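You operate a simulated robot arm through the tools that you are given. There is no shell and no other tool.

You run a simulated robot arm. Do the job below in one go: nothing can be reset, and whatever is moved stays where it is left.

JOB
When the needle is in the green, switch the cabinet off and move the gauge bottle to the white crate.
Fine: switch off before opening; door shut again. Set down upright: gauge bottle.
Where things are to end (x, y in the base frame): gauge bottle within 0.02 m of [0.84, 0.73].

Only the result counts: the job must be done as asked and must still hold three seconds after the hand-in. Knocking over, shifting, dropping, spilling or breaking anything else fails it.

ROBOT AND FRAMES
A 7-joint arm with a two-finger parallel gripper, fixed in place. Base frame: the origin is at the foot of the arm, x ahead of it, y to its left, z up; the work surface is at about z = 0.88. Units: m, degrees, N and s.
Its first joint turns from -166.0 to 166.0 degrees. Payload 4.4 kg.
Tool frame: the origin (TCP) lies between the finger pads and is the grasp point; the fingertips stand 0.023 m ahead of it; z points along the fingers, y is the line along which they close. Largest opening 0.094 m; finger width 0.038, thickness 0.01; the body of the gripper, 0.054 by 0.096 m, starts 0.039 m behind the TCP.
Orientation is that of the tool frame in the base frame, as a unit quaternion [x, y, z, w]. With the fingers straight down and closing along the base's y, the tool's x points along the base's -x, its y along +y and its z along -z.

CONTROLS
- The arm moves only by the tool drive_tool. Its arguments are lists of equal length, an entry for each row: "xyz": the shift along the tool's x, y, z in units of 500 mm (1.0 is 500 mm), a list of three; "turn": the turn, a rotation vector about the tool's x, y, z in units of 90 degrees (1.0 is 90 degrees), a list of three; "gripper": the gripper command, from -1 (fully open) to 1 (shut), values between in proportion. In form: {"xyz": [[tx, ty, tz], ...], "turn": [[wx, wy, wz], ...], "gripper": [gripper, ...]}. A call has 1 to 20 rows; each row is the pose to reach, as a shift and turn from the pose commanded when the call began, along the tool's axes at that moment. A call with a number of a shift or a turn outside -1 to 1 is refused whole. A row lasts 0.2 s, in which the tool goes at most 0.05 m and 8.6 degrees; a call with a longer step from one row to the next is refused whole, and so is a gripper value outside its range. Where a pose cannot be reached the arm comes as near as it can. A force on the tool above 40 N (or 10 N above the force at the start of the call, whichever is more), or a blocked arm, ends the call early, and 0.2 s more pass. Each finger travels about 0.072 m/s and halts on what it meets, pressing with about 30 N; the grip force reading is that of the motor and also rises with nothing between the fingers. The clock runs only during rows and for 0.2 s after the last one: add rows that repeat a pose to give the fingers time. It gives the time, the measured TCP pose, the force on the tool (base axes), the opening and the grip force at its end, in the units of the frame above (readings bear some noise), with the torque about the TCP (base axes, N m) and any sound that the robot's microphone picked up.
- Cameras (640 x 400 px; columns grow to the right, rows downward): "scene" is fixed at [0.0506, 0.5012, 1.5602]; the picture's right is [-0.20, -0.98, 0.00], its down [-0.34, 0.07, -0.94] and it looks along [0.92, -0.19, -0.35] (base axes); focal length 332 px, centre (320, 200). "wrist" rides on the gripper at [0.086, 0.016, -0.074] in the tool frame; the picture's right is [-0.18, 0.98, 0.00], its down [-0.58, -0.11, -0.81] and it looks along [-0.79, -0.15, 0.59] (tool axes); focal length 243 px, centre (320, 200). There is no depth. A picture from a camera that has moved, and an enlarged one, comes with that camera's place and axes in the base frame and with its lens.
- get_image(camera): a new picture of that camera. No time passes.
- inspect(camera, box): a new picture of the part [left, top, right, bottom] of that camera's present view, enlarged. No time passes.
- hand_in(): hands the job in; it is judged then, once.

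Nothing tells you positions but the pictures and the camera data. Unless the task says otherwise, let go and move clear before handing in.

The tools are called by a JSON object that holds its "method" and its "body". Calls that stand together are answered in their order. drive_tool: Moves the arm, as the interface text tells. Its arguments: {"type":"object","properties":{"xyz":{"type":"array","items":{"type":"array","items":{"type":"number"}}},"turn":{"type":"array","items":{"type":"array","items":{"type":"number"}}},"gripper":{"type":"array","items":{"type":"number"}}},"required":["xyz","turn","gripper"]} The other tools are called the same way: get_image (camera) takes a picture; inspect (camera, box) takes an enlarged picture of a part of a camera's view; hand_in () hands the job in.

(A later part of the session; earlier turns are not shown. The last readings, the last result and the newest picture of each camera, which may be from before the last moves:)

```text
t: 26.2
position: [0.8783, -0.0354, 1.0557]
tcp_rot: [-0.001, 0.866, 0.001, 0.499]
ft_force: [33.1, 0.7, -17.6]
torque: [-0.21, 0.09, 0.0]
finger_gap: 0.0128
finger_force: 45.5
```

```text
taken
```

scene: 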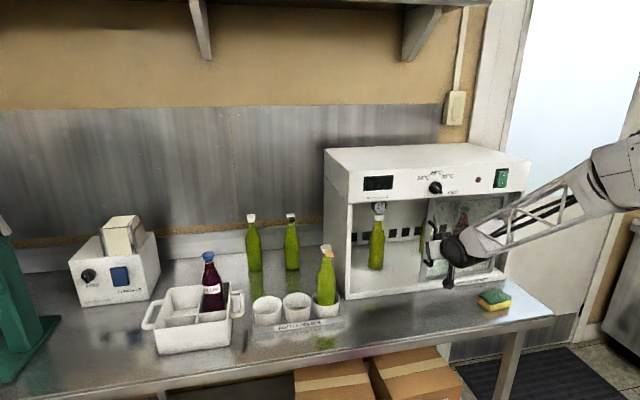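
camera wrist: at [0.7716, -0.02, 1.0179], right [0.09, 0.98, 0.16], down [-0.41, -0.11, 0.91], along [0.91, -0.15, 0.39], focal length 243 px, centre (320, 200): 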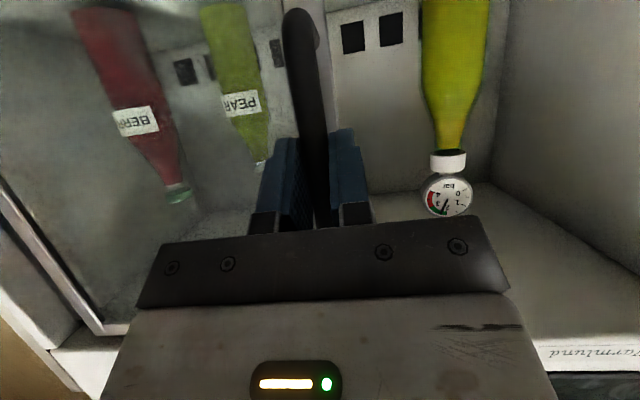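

The door is open. I'll check the gauge and release the handle without moving the arm.

{"method": "inspect", "body": {"camera": "wrist", "box": [415, 165, 480, 220]}}

{"method": "drive_tool", "body": {"xyz": [[0, 0, 0], [0, 0, 0], [0, 0, 0]], "turn": [[0, 0, 0], [0, 0, 0], [0, 0, 0]], "gripper": [-0.06, -0.06, -0.06]}}

{"method": "get_image", "body": {"camera": "wrist"}}

```text
7.27 times, centred on (448, 192) of wrist
camera zoom: at [0.7716, -0.02, 1.0179], right [0.09, 0.98, 0.16], down [-0.41, -0.11, 0.91], along [0.91, -0.15, 0.39], focal length 1764 px, centre (-607, 254)
```

zoom: 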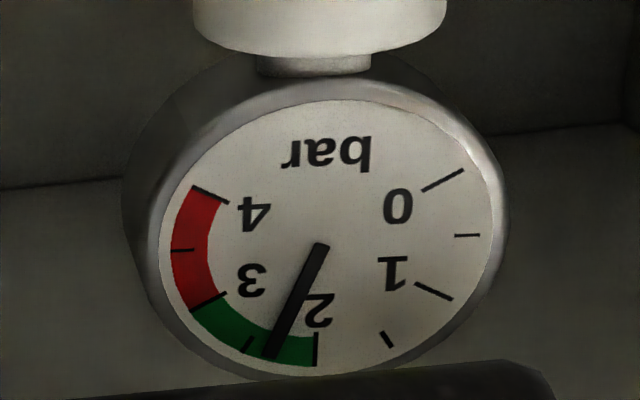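

```text
t: 27.0
position: [0.878, -0.0355, 1.0555]
tcp_rot: [0.0, 0.866, 0.0, 0.5]
ft_force: [-0.4, 0.8, 0.2]
torque: [0.01, 0.02, 0.0]
finger_gap: 0.05
finger_force: 0.1
```

```text
taken
camera wrist: at [0.7705, -0.0198, 1.0178], right [0.09, 0.98, 0.16], down [-0.41, -0.11, 0.91], along [0.91, -0.15, 0.39], focal length 243 px, centre (320, 200)
```

wrist: 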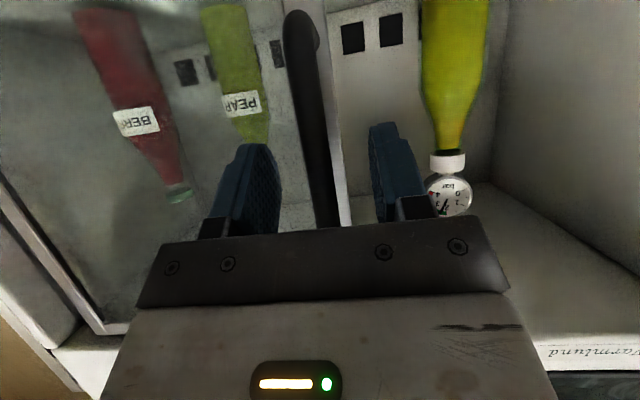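

The needle reads about 2.3 bar, well in the green, and the handle is released. I'll back straight out, line up in front of the bottle at y ≈ 0.085 and z ≈ 1.01 with the fingers fully open, and look.

{"method": "drive_tool", "body": {"xyz": [[0.03, 0, -0.052], [0.07, 0, -0.1213], [0.115, 0, -0.1992], [0.16, 0, -0.277], [0.186, 0.08, -0.262], [0.212, 0.16, -0.247], [0.238, 0.24, -0.232]], "turn": [[0, 0, 0], [0, 0, 0], [0, 0, 0], [0, 0, 0], [0, 0, 0], [0, 0, 0], [0, 0, 0]], "gripper": [-0.06, -0.06, -0.06, -1, -1, -1, -1]}}

{"method": "get_image", "body": {"camera": "wrist"}}

{"method": "get_image", "body": {"camera": "scene"}}

{"method": "inspect", "body": {"camera": "scene", "box": [330, 180, 450, 300]}}

```text
t: 28.6
position: [0.719, 0.0848, 1.0121]
tcp_rot: [0.001, 0.866, 0.0, 0.5]
ft_force: [0.1, -0.1, 0.7]
torque: [-0.02, 0.01, 0.05]
finger_gap: 0.0939
finger_force: 0.1
```

```text
taken
camera wrist: at [0.6117, 0.1013, 0.9738], right [0.09, 0.98, 0.16], down [-0.41, -0.11, 0.91], along [0.91, -0.15, 0.39], focal length 243 px, centre (320, 200)
```

wrist: 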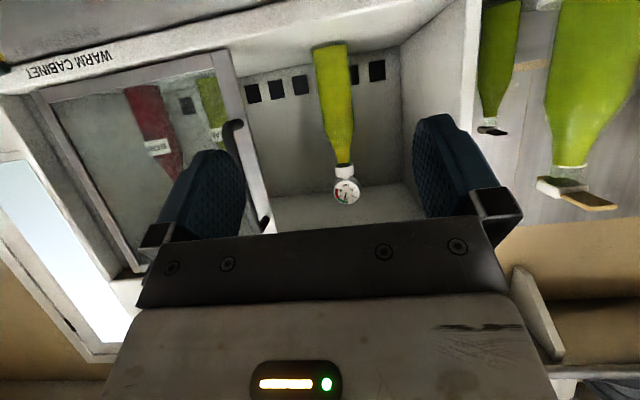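

```text
taken
```

scene: 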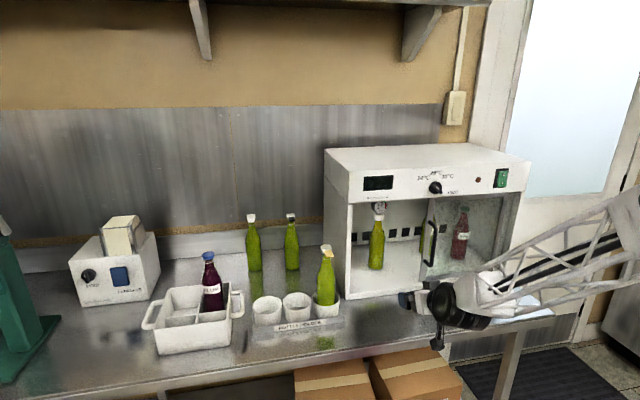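

```text
3.33 times, centred on (390, 240) of scene
camera zoom: at [0.0506, 0.5012, 1.5602], right [-0.2, -0.98, 0.0], down [-0.34, 0.07, -0.94], along [0.92, -0.19, -0.35], focal length 1107 px, centre (87, 67)
```

zoom: 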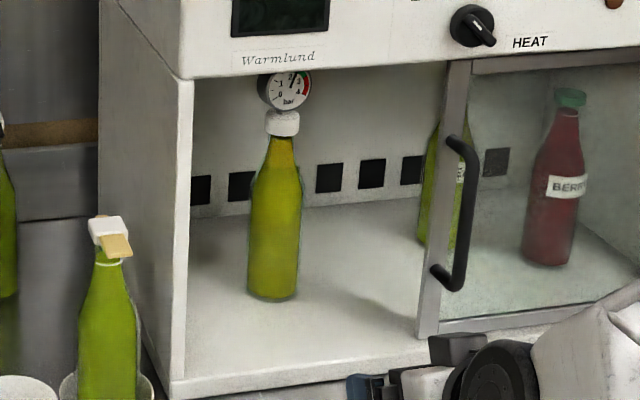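

The bottle axis triangulates to about (1.052, 0.085), with its base at z ≈ 0.90 and the straight body up to about z 1.02. Before gripping, I'll measure the crate compartments, because they decide how high I should hold the bottle.

{"method": "inspect", "body": {"camera": "scene", "box": [135, 240, 255, 360]}}

{"method": "inspect", "body": {"camera": "scene", "box": [150, 275, 215, 325]}}

{"method": "inspect", "body": {"camera": "wrist", "box": [290, 30, 400, 210]}}

{"method": "inspect", "body": {"camera": "scene", "box": [350, 195, 410, 285]}}

```text
3.33 times, centred on (195, 300) of scene
camera zoom: at [0.0506, 0.5012, 1.5602], right [-0.2, -0.98, 0.0], down [-0.34, 0.07, -0.94], along [0.92, -0.19, -0.35], focal length 1107 px, centre (737, -133)
```

zoom: 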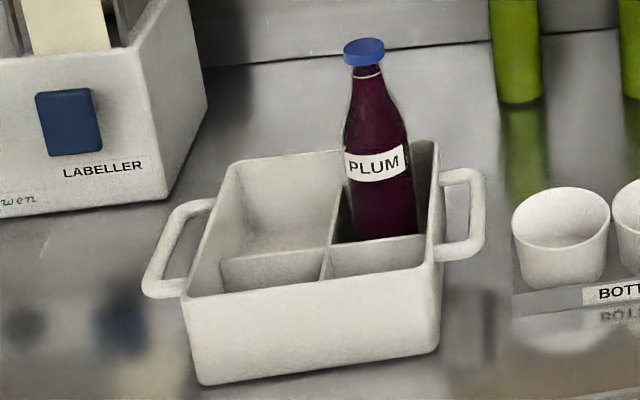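

```text
8.00 times, centred on (182, 300) of scene
camera zoom: at [0.0506, 0.5012, 1.5602], right [-0.2, -0.98, 0.0], down [-0.34, 0.07, -0.94], along [0.92, -0.19, -0.35], focal length 2656 px, centre (1420, -600)
```

zoom: 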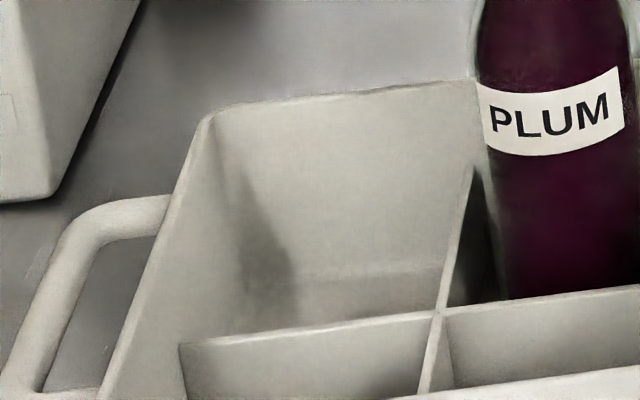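

```text
2.22 times, centred on (345, 120) of wrist
camera zoom: at [0.6117, 0.1013, 0.9738], right [0.09, 0.98, 0.16], down [-0.41, -0.11, 0.91], along [0.91, -0.15, 0.39], focal length 539 px, centre (264, 378)
```

zoom: 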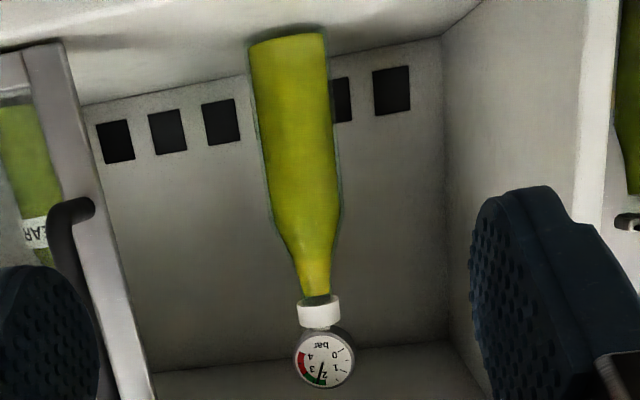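

```text
4.44 times, centred on (380, 240) of scene
camera zoom: at [0.0506, 0.5012, 1.5602], right [-0.2, -0.98, 0.0], down [-0.34, 0.07, -0.94], along [0.92, -0.19, -0.35], focal length 1476 px, centre (53, 22)
```

zoom: 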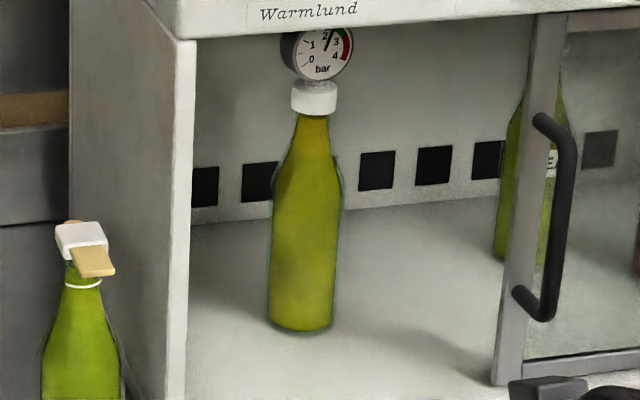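

The crate spans about x 0.787–0.956 and y 0.592–0.772, with its rim at z ≈ 0.967 and dividers at z ≈ 0.93, so the target is the front-left compartment. I'll hold the bottle high on its straight body so the fingers stay above the rim. First I'll move into the cabinet opening, short of the bottle.

{"method": "drive_tool", "body": {"xyz": [[-0.039, 0, 0.0622], [-0.0779, 0, 0.1243], [-0.1169, 0, 0.1865], [-0.1559, 0, 0.2487], [-0.1948, 0, 0.3108], [-0.2338, 0, 0.373]], "turn": [[0, -0.009, 0], [0, -0.0185, 0], [0, -0.028, 0], [0, -0.037, 0], [0, -0.046, 0], [0, -0.0556, 0]], "gripper": [-1, -1, -1, -1, -1, -1]}}

{"method": "get_image", "body": {"camera": "wrist"}}

{"method": "inspect", "body": {"camera": "scene", "box": [330, 180, 450, 300]}}

```text
t: 30.0
position: [0.938, 0.0848, 1.0202]
tcp_rot: [0.0, 0.844, 0.0, 0.537]
ft_force: [0.8, -0.2, 0.1]
torque: [0.02, -0.01, -0.01]
finger_gap: 0.0938
finger_force: 0.0
```

```text
taken
camera wrist: at [0.8348, 0.1011, 0.9729], right [0.08, 0.98, 0.17], down [-0.49, -0.11, 0.87], along [0.87, -0.15, 0.47], focal length 243 px, centre (320, 200)
```

wrist: 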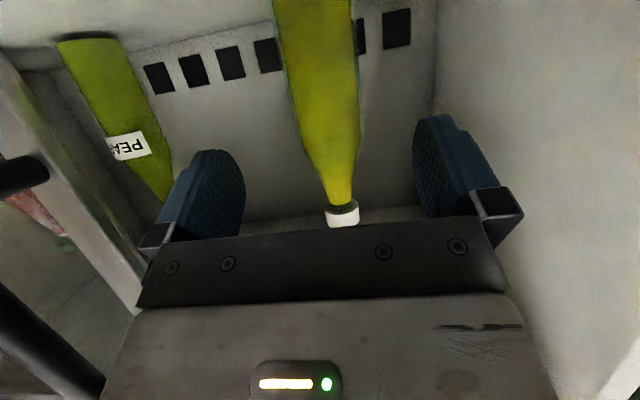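

```text
3.33 times, centred on (390, 240) of scene
camera zoom: at [0.0506, 0.5012, 1.5602], right [-0.2, -0.98, 0.0], down [-0.34, 0.07, -0.94], along [0.92, -0.19, -0.35], focal length 1107 px, centre (87, 67)
```

zoom: 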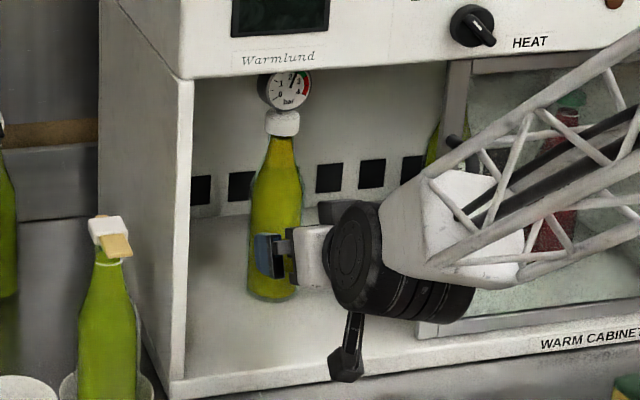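

{"method": "get_image", "body": {"camera": "scene"}}

{"method": "inspect", "body": {"camera": "scene", "box": [400, 120, 640, 300]}}

```text
taken
```

scene: 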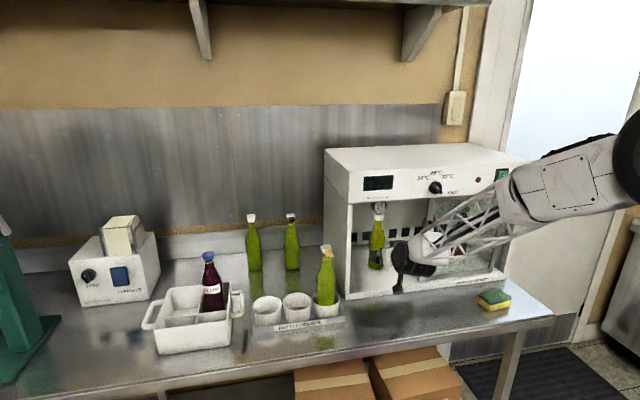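

```text
2.22 times, centred on (520, 210) of scene
camera zoom: at [0.0506, 0.5012, 1.5602], right [-0.2, -0.98, 0.0], down [-0.34, 0.07, -0.94], along [0.92, -0.19, -0.35], focal length 738 px, centre (-124, 178)
```

zoom: 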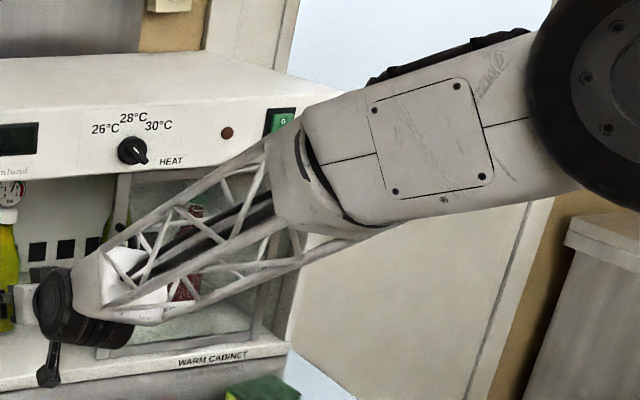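

The bottle sits centred between the fingers at y ≈ 0.084, and the forearm clears the panel edge and the door handle. I'll advance slowly until the bottle is between the pads.

{"method": "drive_tool", "body": {"xyz": [[-0.0155, -0.001, 0.0332], [-0.031, -0.002, 0.0665], [-0.0465, -0.002, 0.0997], [-0.062, -0.002, 0.1329], [-0.0775, -0.002, 0.1662], [-0.093, -0.002, 0.1994]], "turn": [[0, 0, 0], [0, 0, 0], [0, 0, 0], [0, 0, 0], [0, 0, 0], [0, 0, 0]], "gripper": [-1, -1, -1, -1, -1, -1]}}

{"method": "get_image", "body": {"camera": "wrist"}}

{"method": "inspect", "body": {"camera": "scene", "box": [330, 180, 450, 300]}}

```text
t: 31.4
position: [1.0466, 0.0819, 1.0202]
tcp_rot: [0.0, 0.843, 0.0, 0.538]
ft_force: [0.0, 0.8, -0.6]
torque: [-0.01, 0.01, 0.0]
finger_gap: 0.0941
finger_force: 0.1
```

```text
taken
camera wrist: at [0.9436, 0.0992, 0.9739], right [0.08, 0.98, 0.17], down [-0.48, -0.11, 0.87], along [0.87, -0.15, 0.47], focal length 243 px, centre (320, 200)
```

wrist: 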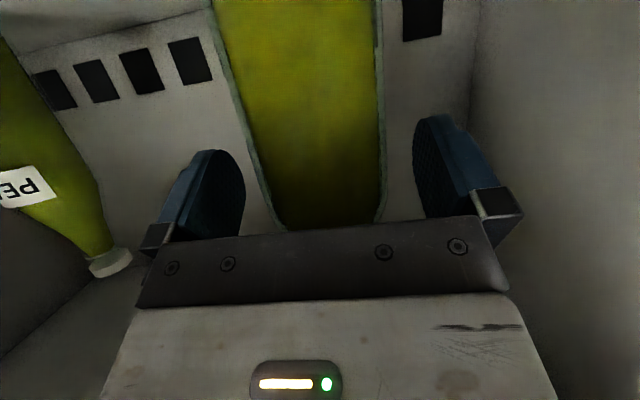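

```text
3.33 times, centred on (390, 240) of scene
camera zoom: at [0.0506, 0.5012, 1.5602], right [-0.2, -0.98, 0.0], down [-0.34, 0.07, -0.94], along [0.92, -0.19, -0.35], focal length 1107 px, centre (87, 67)
```

zoom: 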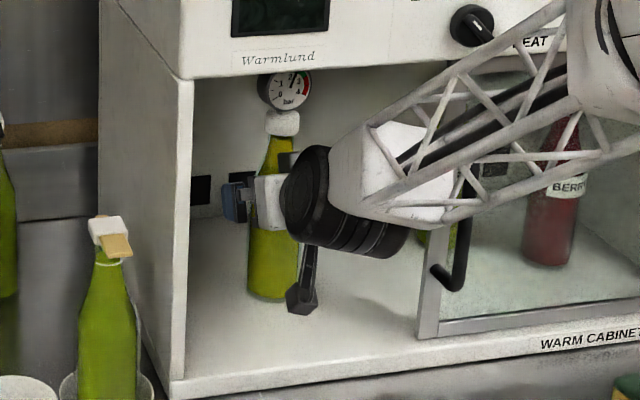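

The bottle is between the pads with no contact force. I'll close the gripper on it.

{"method": "drive_tool", "body": {"xyz": [[0, 0, 0], [0, 0, 0], [0, 0, 0], [0, 0, 0], [0, 0, 0]], "turn": [[0, 0, 0], [0, 0, 0], [0, 0, 0], [0, 0, 0], [0, 0, 0]], "gripper": [1, 1, 1, 1, 1]}}

{"method": "get_image", "body": {"camera": "wrist"}}

{"method": "inspect", "body": {"camera": "scene", "box": [330, 180, 450, 300]}}

```text
t: 32.6
position: [1.047, 0.0835, 1.0202]
tcp_rot: [0.001, 0.844, 0.0, 0.537]
ft_force: [1.4, 1.6, 2.2]
torque: [0.04, -0.16, 0.08]
finger_gap: 0.0591
finger_force: 29.6
```

```text
taken
camera wrist: at [0.9434, 0.0994, 0.974], right [0.08, 0.98, 0.17], down [-0.48, -0.11, 0.87], along [0.87, -0.15, 0.47], focal length 243 px, centre (320, 200)
```

wrist: 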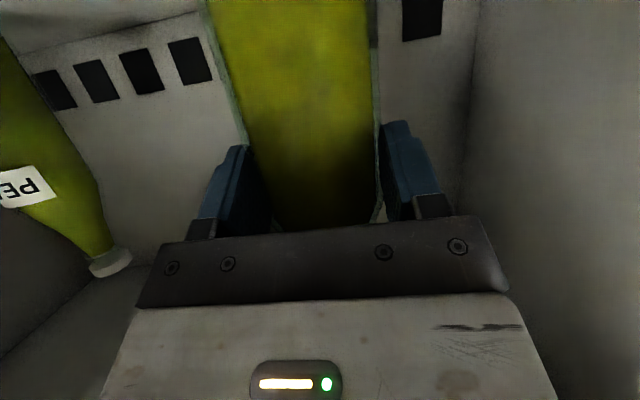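

```text
3.33 times, centred on (390, 240) of scene
camera zoom: at [0.0506, 0.5012, 1.5602], right [-0.2, -0.98, 0.0], down [-0.34, 0.07, -0.94], along [0.92, -0.19, -0.35], focal length 1107 px, centre (87, 67)
```

zoom: 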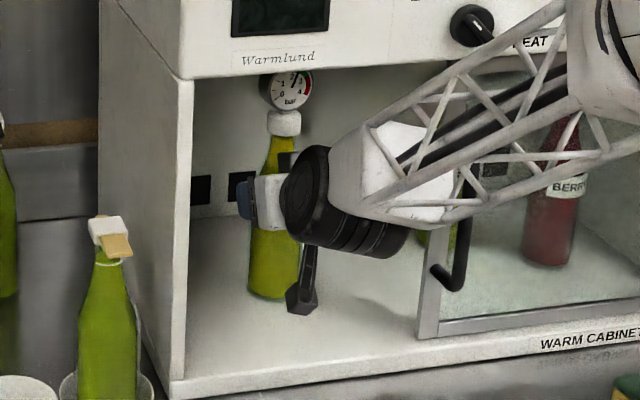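

The bottle is held, with the gap at 59 mm and a steady grip. I'll lift it 20 mm straight up and check that it hangs upright and clears the panel.

{"method": "drive_tool", "body": {"xyz": [[-0.0121, 0, -0.0056], [-0.0242, 0, -0.0113], [-0.0363, 0, -0.0169], [-0.0363, 0, -0.0169]], "turn": [[0, 0, 0], [0, 0, 0], [0, 0, 0], [0, 0, 0]], "gripper": [1, 1, 1, 1]}}

{"method": "get_image", "body": {"camera": "wrist"}}

{"method": "inspect", "body": {"camera": "scene", "box": [330, 180, 450, 300]}}

```text
t: 33.6
position: [1.0477, 0.0839, 1.0392]
tcp_rot: [0.0, 0.844, 0.001, 0.537]
ft_force: [-0.4, -0.4, -6.5]
torque: [0.0, -0.01, 0.01]
finger_gap: 0.0593
finger_force: 29.9
```

```text
taken
camera wrist: at [0.9433, 0.0998, 0.9914], right [0.08, 0.98, 0.17], down [-0.48, -0.11, 0.87], along [0.87, -0.15, 0.47], focal length 243 px, centre (320, 200)
```

wrist: 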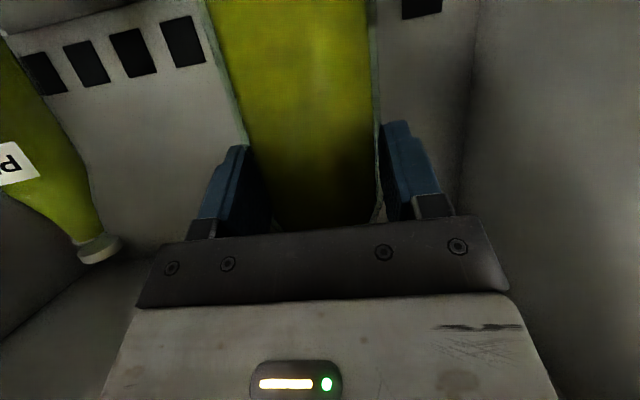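

```text
3.33 times, centred on (390, 240) of scene
camera zoom: at [0.0506, 0.5012, 1.5602], right [-0.2, -0.98, 0.0], down [-0.34, 0.07, -0.94], along [0.92, -0.19, -0.35], focal length 1107 px, centre (87, 67)
```

zoom: 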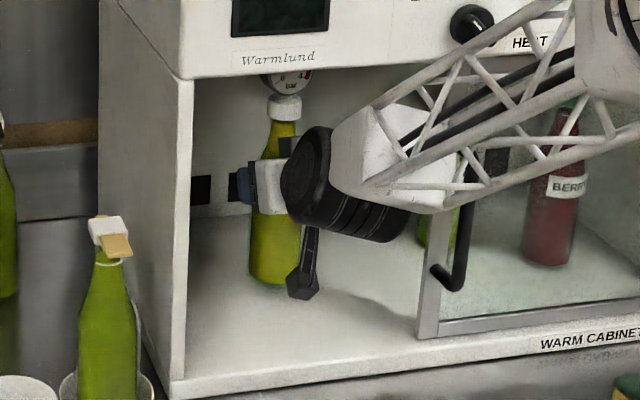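

The bottle is lifted cleanly, weighs about 6.5 N and hangs upright. I'll pull it straight out of the cabinet along −x.

{"method": "drive_tool", "body": {"xyz": [[0.0085, 0, -0.0181], [0.0254, 0, -0.0544], [0.0507, 0, -0.1088], [0.0761, 0, -0.1631], [0.1014, 0, -0.2175], [0.1268, 0, -0.2719], [0.1521, 0, -0.3263], [0.1775, 0, -0.3807], [0.1986, 0, -0.426], [0.2113, 0, -0.4532], [0.2113, 0, -0.4532]], "turn": [[0, 0, 0], [0, 0, 0], [0, 0, 0], [0, 0, 0], [0, 0, 0], [0, 0, 0], [0, 0, 0], [0, 0, 0], [0, 0, 0], [0, 0, 0], [0, 0, 0]], "gripper": [1, 1, 1, 1, 1, 1, 1, 1, 1, 1, 1]}}

{"method": "get_image", "body": {"camera": "wrist"}}

{"method": "get_image", "body": {"camera": "scene"}}

```text
t: 36.0
position: [0.7989, 0.0843, 1.04]
tcp_rot: [0.001, 0.843, 0.0, 0.537]
ft_force: [0.3, 0.2, -5.6]
torque: [-0.01, 0.0, 0.0]
finger_gap: 0.0591
finger_force: 30.1
```

```text
taken
camera wrist: at [0.6943, 0.1002, 0.9927], right [0.08, 0.98, 0.17], down [-0.48, -0.11, 0.87], along [0.87, -0.15, 0.47], focal length 243 px, centre (320, 200)
```

wrist: 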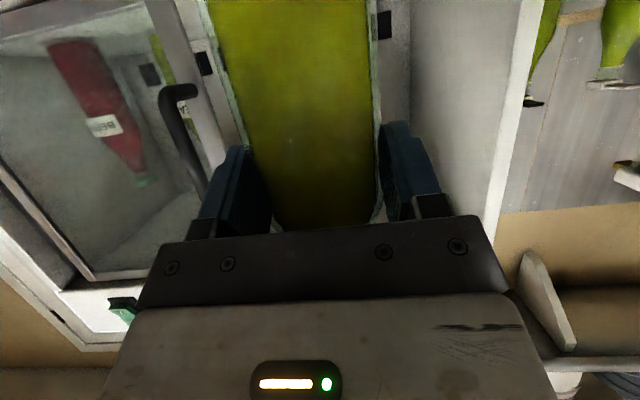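

```text
taken
```

scene: 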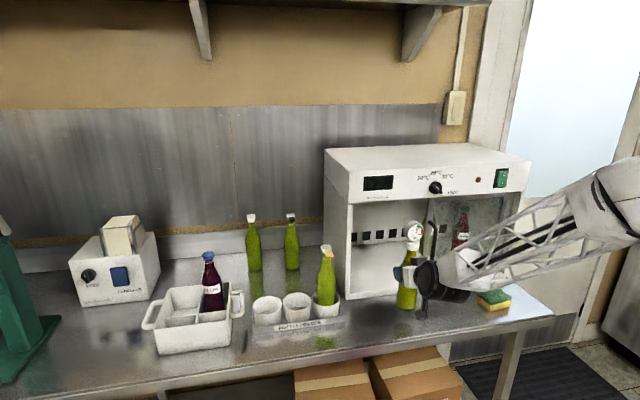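

The bottle is out of the cabinet and upright. I'll raise it and carry it at x ≈ 0.70, well in front of the holder bottles, after a quick check of the gauge.

{"method": "inspect", "body": {"camera": "scene", "box": [390, 210, 440, 320]}}

{"method": "drive_tool", "body": {"xyz": [[-0.015, 0.013, -0.029], [-0.045, 0.04, -0.087], [-0.08, 0.07, -0.152], [-0.115, 0.1, -0.22], [-0.14, 0.122, -0.266], [-0.152, 0.132, -0.2894]], "turn": [[0, 0, 0], [0, 0, 0], [0, 0, 0], [0, 0, 0], [0, 0, 0], [0, 0, 0]], "gripper": [1, 1, 1, 1, 1, 1]}}

{"method": "get_image", "body": {"camera": "scene"}}

```text
3.64 times, centred on (415, 265) of scene
camera zoom: at [0.0506, 0.5012, 1.5602], right [-0.2, -0.98, 0.0], down [-0.34, 0.07, -0.94], along [0.92, -0.19, -0.35], focal length 1207 px, centre (-26, -36)
```

zoom: 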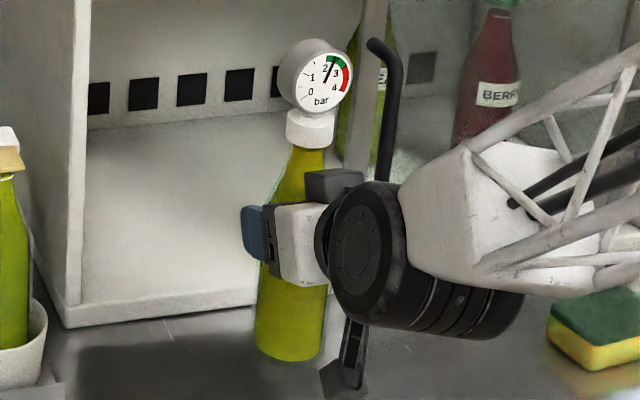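

```text
t: 37.4
position: [0.7002, 0.1493, 1.1686]
tcp_rot: [0.001, 0.844, -0.001, 0.537]
ft_force: [-0.4, 0.1, -6.5]
torque: [0.01, 0.01, -0.01]
finger_gap: 0.0593
finger_force: 29.7
```

```text
taken
```

scene: 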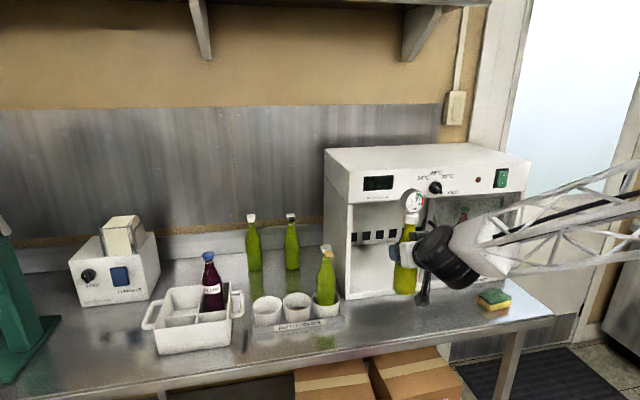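

The gauge is still in the green and the bottle is upright. I'll carry it left toward the crate while turning the heading about 20° toward the crate.

{"method": "drive_tool", "body": {"xyz": [[0, 0.03, 0], [0, 0.09, 0], [0, 0.165, 0], [0, 0.24, 0], [0, 0.32, 0], [0, 0.4, 0], [0, 0.48, 0], [0, 0.56, 0], [0, 0.64, 0], [0, 0.72, 0], [0, 0.8, 0], [0, 0.87, 0], [0, 0.92, 0], [0, 0.94, 0], [0, 0.94, 0]], "turn": [[-0.006, 0, -0.003], [-0.019, 0, -0.009], [-0.035, 0, -0.016], [-0.051, 0, -0.024], [-0.069, 0, -0.032], [-0.086, 0, -0.04], [-0.103, 0, -0.048], [-0.12, 0, -0.056], [-0.137, 0, -0.064], [-0.154, 0, -0.072], [-0.171, 0, -0.08], [-0.186, 0, -0.087], [-0.197, 0, -0.092], [-0.2014, 0, -0.0939], [-0.2014, 0, -0.0939]], "gripper": [1, 1, 1, 1, 1, 1, 1, 1, 1, 1, 1, 1, 1, 1, 1]}}

{"method": "get_image", "body": {"camera": "scene"}}

{"method": "get_image", "body": {"camera": "wrist"}}

```text
t: 40.6
position: [0.6996, 0.6211, 1.1686]
tcp_rot: [-0.146, 0.83, 0.094, 0.53]
ft_force: [0.3, 0.6, -6.3]
torque: [-0.03, -0.01, 0.01]
finger_gap: 0.0595
finger_force: 30.0
```

```text
taken
```

scene: 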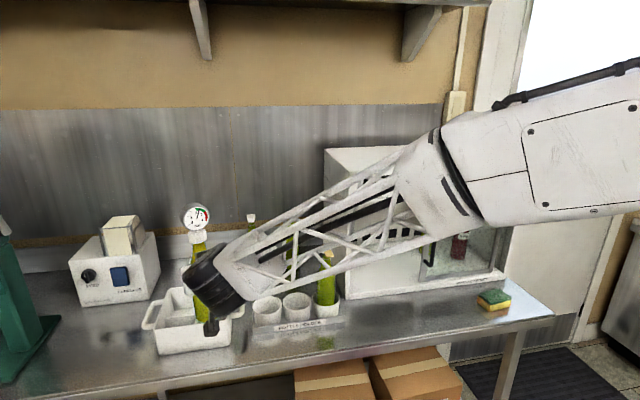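

```text
taken
camera wrist: at [0.5963, 0.6002, 1.1224], right [-0.26, 0.95, 0.17], down [-0.42, -0.27, 0.87], along [0.87, 0.16, 0.47], focal length 243 px, centre (320, 200)
```

wrist: 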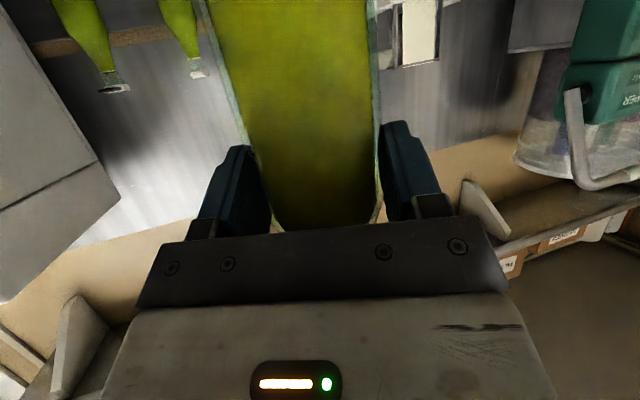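

The bottle is held at heading 20°, and the scene projection matches the reported pose within a few mm. I'll move above the front-left compartment, aiming the bottle axis at about (0.832, 0.729) and staying high.

{"method": "drive_tool", "body": {"xyz": [[-0.015, 0.013, 0.033], [-0.045, 0.038, 0.096], [-0.08, 0.068, 0.171], [-0.11, 0.094, 0.236], [-0.127, 0.108, 0.272], [-0.1315, 0.1124, 0.282], [-0.1315, 0.1124, 0.282]], "turn": [[0, 0, 0], [0, 0, 0], [0, 0, 0], [0, 0, 0], [0, 0, 0], [0, 0, 0], [0, 0, 0]], "gripper": [1, 1, 1, 1, 1, 1, 1]}}

{"method": "get_image", "body": {"camera": "scene"}}

{"method": "inspect", "body": {"camera": "scene", "box": [130, 180, 290, 360]}}

```text
t: 42.2
position: [0.8271, 0.7262, 1.1699]
tcp_rot: [-0.146, 0.831, 0.094, 0.529]
ft_force: [0.8, 0.0, -6.1]
torque: [0.0, 0.03, -0.01]
finger_gap: 0.0591
finger_force: 29.7
```

```text
taken
```

scene: 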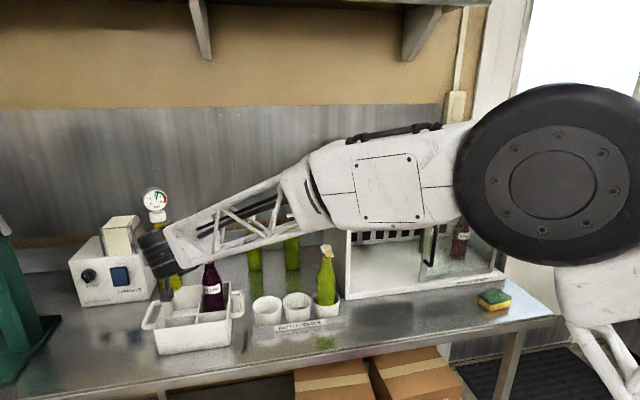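

```text
2.22 times, centred on (210, 270) of scene
camera zoom: at [0.0506, 0.5012, 1.5602], right [-0.2, -0.98, 0.0], down [-0.34, 0.07, -0.94], along [0.92, -0.19, -0.35], focal length 738 px, centre (564, 44)
```

zoom: 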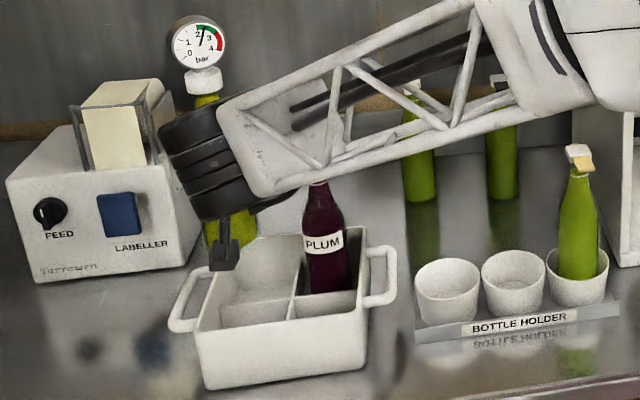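

The arm reaches the spot, and the bottle axis is at about (0.832, 0.728) above the front-left compartment. I'll lower it until its base is just above the rim and check the alignment.

{"method": "drive_tool", "body": {"xyz": [[0.02, 0, 0.0093], [0.06, 0, 0.028], [0.1, 0, 0.0467], [0.13, 0, 0.0606], [0.1359, 0, 0.0634], [0.1359, 0, 0.0634]], "turn": [[0, 0, 0], [0, 0, 0], [0, 0, 0], [0, 0, 0], [0, 0, 0], [0, 0, 0]], "gripper": [1, 1, 1, 1, 1, 1]}}

{"method": "inspect", "body": {"camera": "scene", "box": [130, 200, 270, 360]}}

{"method": "get_image", "body": {"camera": "wrist"}}

```text
t: 43.6
position: [0.8251, 0.7252, 1.0946]
tcp_rot: [-0.146, 0.831, 0.094, 0.529]
ft_force: [-0.4, 0.3, -6.8]
torque: [0.03, 0.03, 0.02]
finger_gap: 0.0591
finger_force: 29.8
```

```text
2.50 times, centred on (200, 280) of scene
camera zoom: at [0.0506, 0.5012, 1.5602], right [-0.2, -0.98, 0.0], down [-0.34, 0.07, -0.94], along [0.92, -0.19, -0.35], focal length 830 px, centre (620, 0)
```

zoom: 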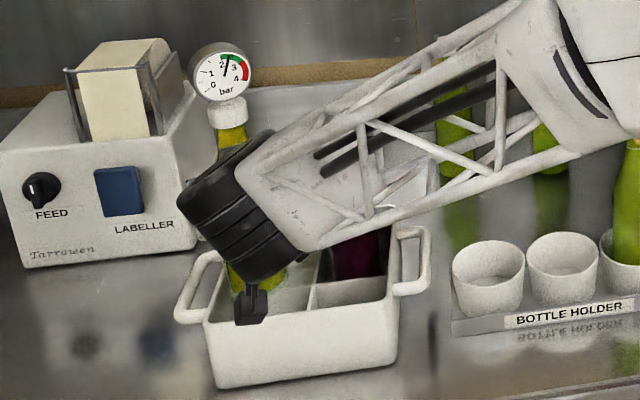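

```text
taken
camera wrist: at [0.7218, 0.7046, 1.0479], right [-0.26, 0.95, 0.17], down [-0.42, -0.27, 0.87], along [0.87, 0.16, 0.47], focal length 243 px, centre (320, 200)
```

wrist: 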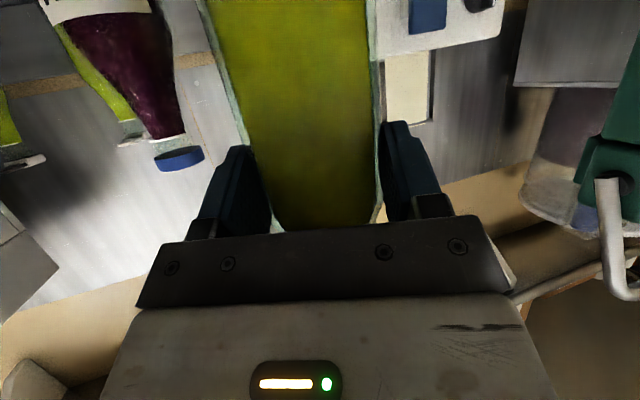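

The bottle base is just above the rim and lined up, with the Plum bottle clear to the right. I'll lower it slowly into the compartment while watching for contact.

{"method": "drive_tool", "body": {"xyz": [[0.0181, 0, 0.0085], [0.0363, 0, 0.0169], [0.0544, 0, 0.0254], [0.0725, 0, 0.0338], [0.0906, 0, 0.0423], [0.0906, 0, 0.0423]], "turn": [[0, 0, 0], [0, 0, 0], [0, 0, 0], [0, 0, 0], [0, 0, 0], [0, 0, 0]], "gripper": [1, 1, 1, 1, 1, 1]}}

{"method": "inspect", "body": {"camera": "scene", "box": [130, 200, 270, 360]}}

{"method": "get_image", "body": {"camera": "wrist"}}

```text
t: 45.0
position: [0.8263, 0.7258, 1.0435]
tcp_rot: [-0.146, 0.831, 0.094, 0.529]
ft_force: [0.0, -0.6, -5.7]
torque: [0.03, 0.03, 0.0]
finger_gap: 0.0592
finger_force: 30.2
```

```text
2.50 times, centred on (200, 280) of scene
camera zoom: at [0.0506, 0.5012, 1.5602], right [-0.2, -0.98, 0.0], down [-0.34, 0.07, -0.94], along [0.92, -0.19, -0.35], focal length 830 px, centre (620, 0)
```

zoom: 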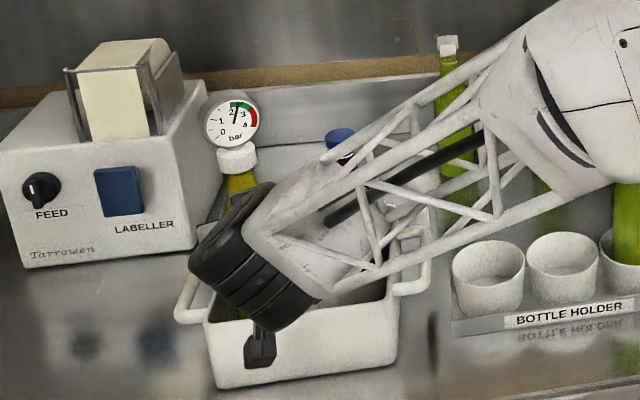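

```text
taken
camera wrist: at [0.723, 0.7042, 0.9974], right [-0.26, 0.95, 0.17], down [-0.42, -0.27, 0.87], along [0.87, 0.16, 0.47], focal length 243 px, centre (320, 200)
```

wrist: 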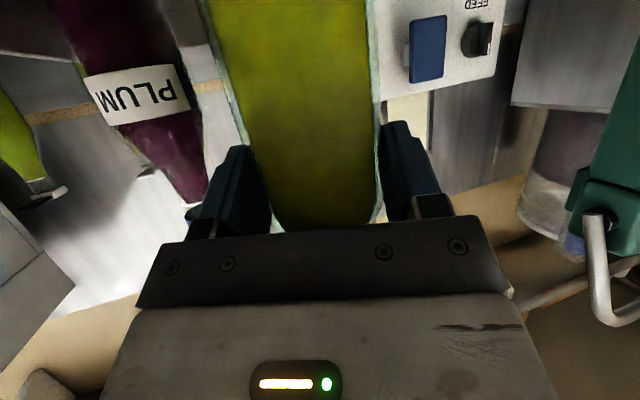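

No contact yet, and the base is about 4 cm above the compartment floor. I'll continue down in small steps.

{"method": "drive_tool", "body": {"xyz": [[0.0072, 0, 0.0034], [0.0145, 0, 0.0068], [0.0217, 0, 0.0101], [0.029, 0, 0.0135], [0.0363, 0, 0.0169], [0.0435, 0, 0.0203]], "turn": [[0, 0, 0], [0, 0, 0], [0, 0, 0], [0, 0, 0], [0, 0, 0], [0, 0, 0]], "gripper": [1, 1, 1, 1, 1, 1]}}

{"method": "inspect", "body": {"camera": "scene", "box": [130, 200, 270, 360]}}

```text
t: 46.4
position: [0.8266, 0.7261, 1.0198]
tcp_rot: [-0.146, 0.831, 0.093, 0.529]
ft_force: [-0.7, 0.4, -7.2]
torque: [-0.01, 0.06, 0.0]
finger_gap: 0.0592
finger_force: 30.3
```

```text
2.50 times, centred on (200, 280) of scene
camera zoom: at [0.0506, 0.5012, 1.5602], right [-0.2, -0.98, 0.0], down [-0.34, 0.07, -0.94], along [0.92, -0.19, -0.35], focal length 830 px, centre (620, 0)
```

zoom: 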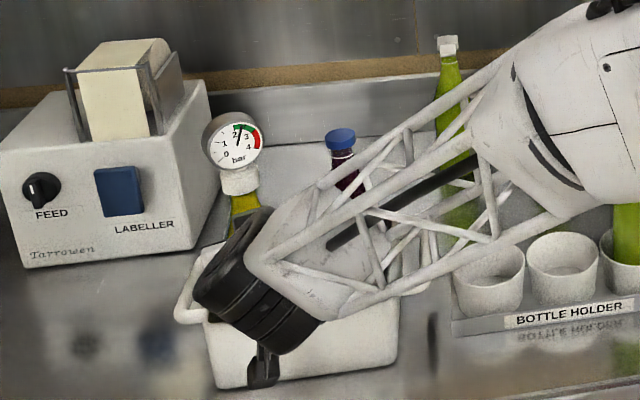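

{"method": "drive_tool", "body": {"xyz": [[0.0054, 0, 0.0025], [0.0109, 0, 0.0051], [0.0163, 0, 0.0076], [0.0217, 0, 0.0101]], "turn": [[0, 0, 0], [0, 0, 0], [0, 0, 0], [0, 0, 0]], "gripper": [1, 1, 1, 1]}}

```text
t: 47.4
position: [0.8249, 0.7254, 1.0064]
tcp_rot: [-0.146, 0.83, 0.093, 0.53]
ft_force: [-0.1, -0.4, -6.7]
torque: [-0.03, 0.01, 0.02]
finger_gap: 0.0592
finger_force: 29.9
```

There is still no contact and the base is at about z 0.89. I'll go on in 2 mm steps.

{"method": "drive_tool", "body": {"xyz": [[0.0036, 0, 0.0017], [0.0072, 0, 0.0034], [0.0072, 0, 0.0034]], "turn": [[0, 0, 0], [0, 0, 0], [0, 0, 0]], "gripper": [1, 1, 1]}}

{"method": "inspect", "body": {"camera": "scene", "box": [130, 200, 270, 360]}}

```text
t: 48.2
position: [0.8251, 0.7261, 1.0041]
tcp_rot: [-0.146, 0.831, 0.094, 0.529]
ft_force: [0.4, 0.7, -5.5]
torque: [-0.02, 0.03, 0.01]
finger_gap: 0.0591
finger_force: 30.0
```

```text
2.50 times, centred on (200, 280) of scene
camera zoom: at [0.0506, 0.5012, 1.5602], right [-0.2, -0.98, 0.0], down [-0.34, 0.07, -0.94], along [0.92, -0.19, -0.35], focal length 830 px, centre (620, 0)
```

zoom: 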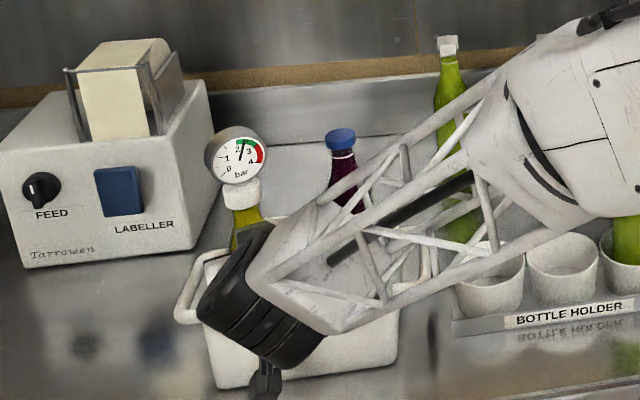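

{"method": "drive_tool", "body": {"xyz": [[0.0036, 0, 0.0017], [0.0072, 0, 0.0034], [0.0072, 0, 0.0034]], "turn": [[0, 0, 0], [0, 0, 0], [0, 0, 0]], "gripper": [1, 1, 1]}}

```text
t: 49.0
position: [0.8255, 0.7257, 1.002]
tcp_rot: [-0.146, 0.83, 0.094, 0.53]
ft_force: [-0.9, -1.5, 6.0]
torque: [-0.19, 0.35, 0.01]
finger_gap: 0.0591
finger_force: 30.3
```

The force has changed from −6.5 N to +6 N, so the bottle is resting on the compartment floor. I'll open the fingers partway to release it.

{"method": "drive_tool", "body": {"xyz": [[0, 0, 0], [0, 0, 0], [0, 0, 0], [0, 0, 0]], "turn": [[0, 0, 0], [0, 0, 0], [0, 0, 0], [0, 0, 0]], "gripper": [-0.4, -0.6, -0.8, -0.8]}}

{"method": "get_image", "body": {"camera": "wrist"}}

{"method": "inspect", "body": {"camera": "scene", "box": [130, 200, 270, 360]}}

```text
t: 50.0
position: [0.8252, 0.7253, 0.9995]
tcp_rot: [-0.147, 0.83, 0.095, 0.529]
ft_force: [-0.1, 0.5, 0.3]
torque: [0.02, 0.01, 0.0]
finger_gap: 0.0845
finger_force: 0.0
```

```text
taken
camera wrist: at [0.7224, 0.7047, 0.9534], right [-0.26, 0.95, 0.17], down [-0.42, -0.27, 0.87], along [0.87, 0.16, 0.47], focal length 243 px, centre (320, 200)
```

wrist: 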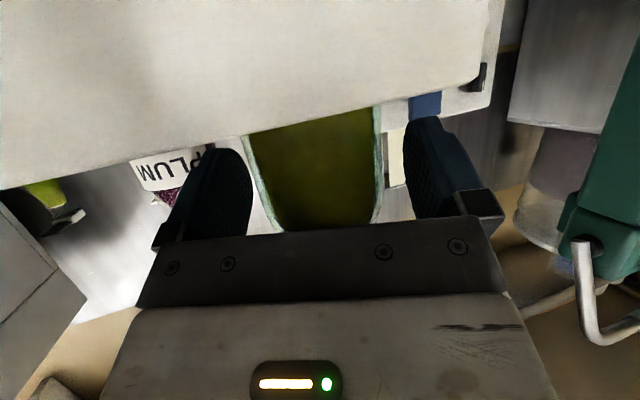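

```text
2.50 times, centred on (200, 280) of scene
camera zoom: at [0.0506, 0.5012, 1.5602], right [-0.2, -0.98, 0.0], down [-0.34, 0.07, -0.94], along [0.92, -0.19, -0.35], focal length 830 px, centre (620, 0)
```

zoom: 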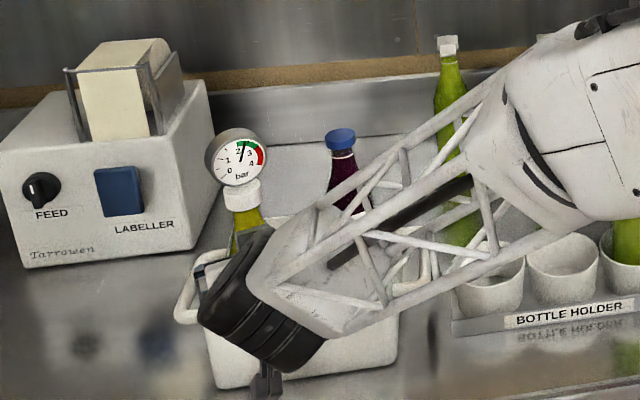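

The bottle is standing free. I'll withdraw along the tool axis, backward and slightly up, without touching it.

{"method": "drive_tool", "body": {"xyz": [[0, 0, -0.02], [0, 0, -0.06], [0, 0, -0.12], [0, 0, -0.19], [0, 0, -0.26], [0, 0, -0.32]], "turn": [[0, 0, 0], [0, 0, 0], [0, 0, 0], [0, 0, 0], [0, 0, 0], [0, 0, 0]], "gripper": [-0.8, -0.8, -0.8, -0.8, -0.8, -0.8]}}

{"method": "get_image", "body": {"camera": "wrist"}}

{"method": "get_image", "body": {"camera": "scene"}}

```text
t: 51.4
position: [0.688, 0.6754, 1.0686]
tcp_rot: [-0.146, 0.831, 0.093, 0.529]
ft_force: [0.4, -0.5, -0.4]
torque: [0.02, -0.04, 0.0]
finger_gap: 0.0846
finger_force: 0.2
```

```text
taken
camera wrist: at [0.585, 0.6558, 1.0207], right [-0.26, 0.95, 0.17], down [-0.42, -0.27, 0.87], along [0.87, 0.16, 0.47], focal length 243 px, centre (320, 200)
```

wrist: 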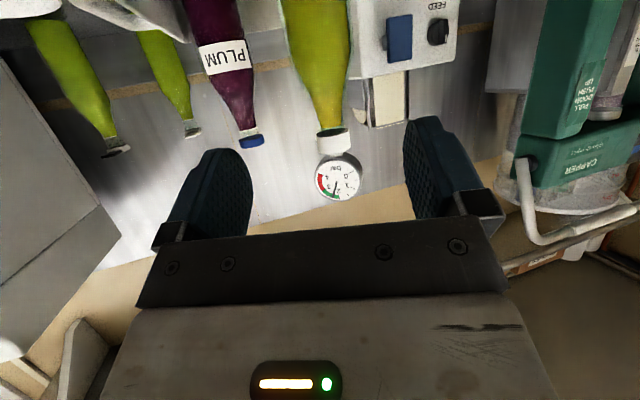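

```text
taken
```

scene: 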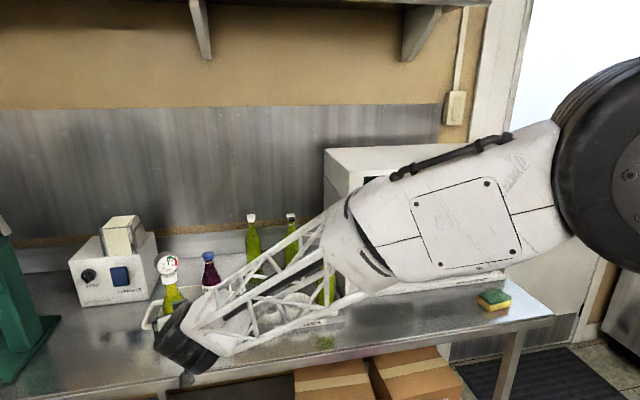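

The gauge bottle stands upright in the crate's front-left compartment with the needle still in the green. I'll go back, straighten the heading and approach the door handle to shut the door.

{"method": "drive_tool", "body": {"xyz": [[0.0037, -0.0793, -0.032], [0.0074, -0.1587, -0.0641], [0.011, -0.238, -0.0961], [0.0147, -0.3174, -0.1282], [0.0184, -0.3967, -0.1602], [0.0221, -0.476, -0.1922], [0.0258, -0.5554, -0.2243], [0.0294, -0.6347, -0.2563], [0.0331, -0.7141, -0.2884], [0.0368, -0.7934, -0.3204]], "turn": [[0.02, 0, 0.0094], [0.04, 0, 0.0188], [0.06, 0, 0.0282], [0.0806, 0, 0.0376], [0.1007, 0, 0.047], [0.1208, 0, 0.0563], [0.141, 0, 0.0657], [0.1611, 0, 0.0751], [0.1813, 0, 0.0845], [0.2014, 0, 0.0939]], "gripper": [-0.06, -0.06, -0.06, -0.06, -0.06, -0.06, -0.06, -0.06, -0.06, -0.06]}}

{"method": "get_image", "body": {"camera": "scene"}}

{"method": "get_image", "body": {"camera": "wrist"}}

```text
t: 53.6
position: [0.6833, 0.25, 1.1187]
tcp_rot: [0.0, 0.843, 0.0, 0.538]
ft_force: [0.7, -0.4, 0.4]
torque: [0.0, 0.02, 0.01]
finger_gap: 0.0498
finger_force: 0.0
```

```text
taken
```

scene: 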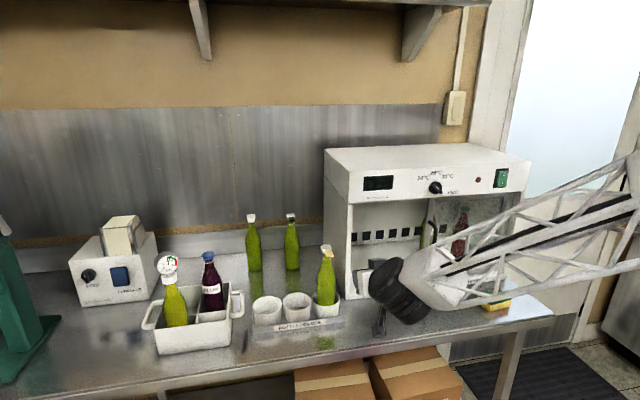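

```text
taken
camera wrist: at [0.5789, 0.2658, 1.073], right [0.08, 0.98, 0.17], down [-0.48, -0.11, 0.87], along [0.87, -0.15, 0.47], focal length 243 px, centre (320, 200)
```

wrist: 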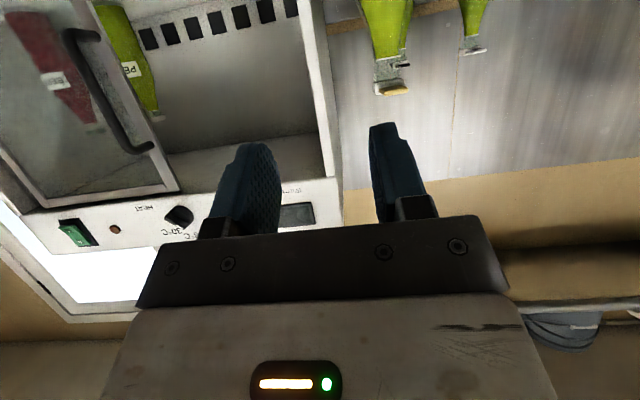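

The crate is now in clear view, so I'll verify the placement and whether anything has shifted.

{"method": "inspect", "body": {"camera": "scene", "box": [135, 240, 255, 360]}}

{"method": "inspect", "body": {"camera": "scene", "box": [150, 245, 190, 280]}}

```text
3.33 times, centred on (195, 300) of scene
camera zoom: at [0.0506, 0.5012, 1.5602], right [-0.2, -0.98, 0.0], down [-0.34, 0.07, -0.94], along [0.92, -0.19, -0.35], focal length 1107 px, centre (737, -133)
```

zoom: 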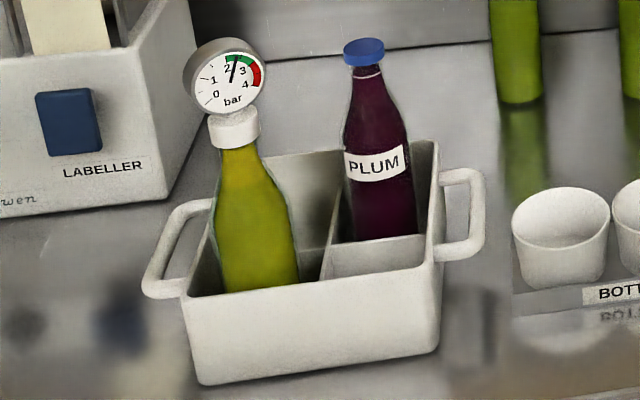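

```text
11.43 times, centred on (170, 262) of scene
camera zoom: at [0.0506, 0.5012, 1.5602], right [-0.2, -0.98, 0.0], down [-0.34, 0.07, -0.94], along [0.92, -0.19, -0.35], focal length 3795 px, centre (2034, -514)
```

zoom: 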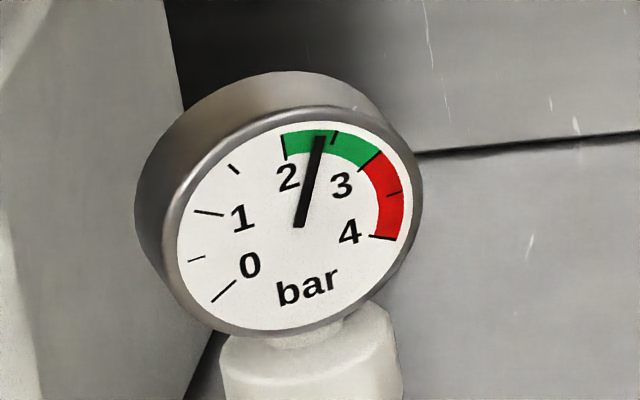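

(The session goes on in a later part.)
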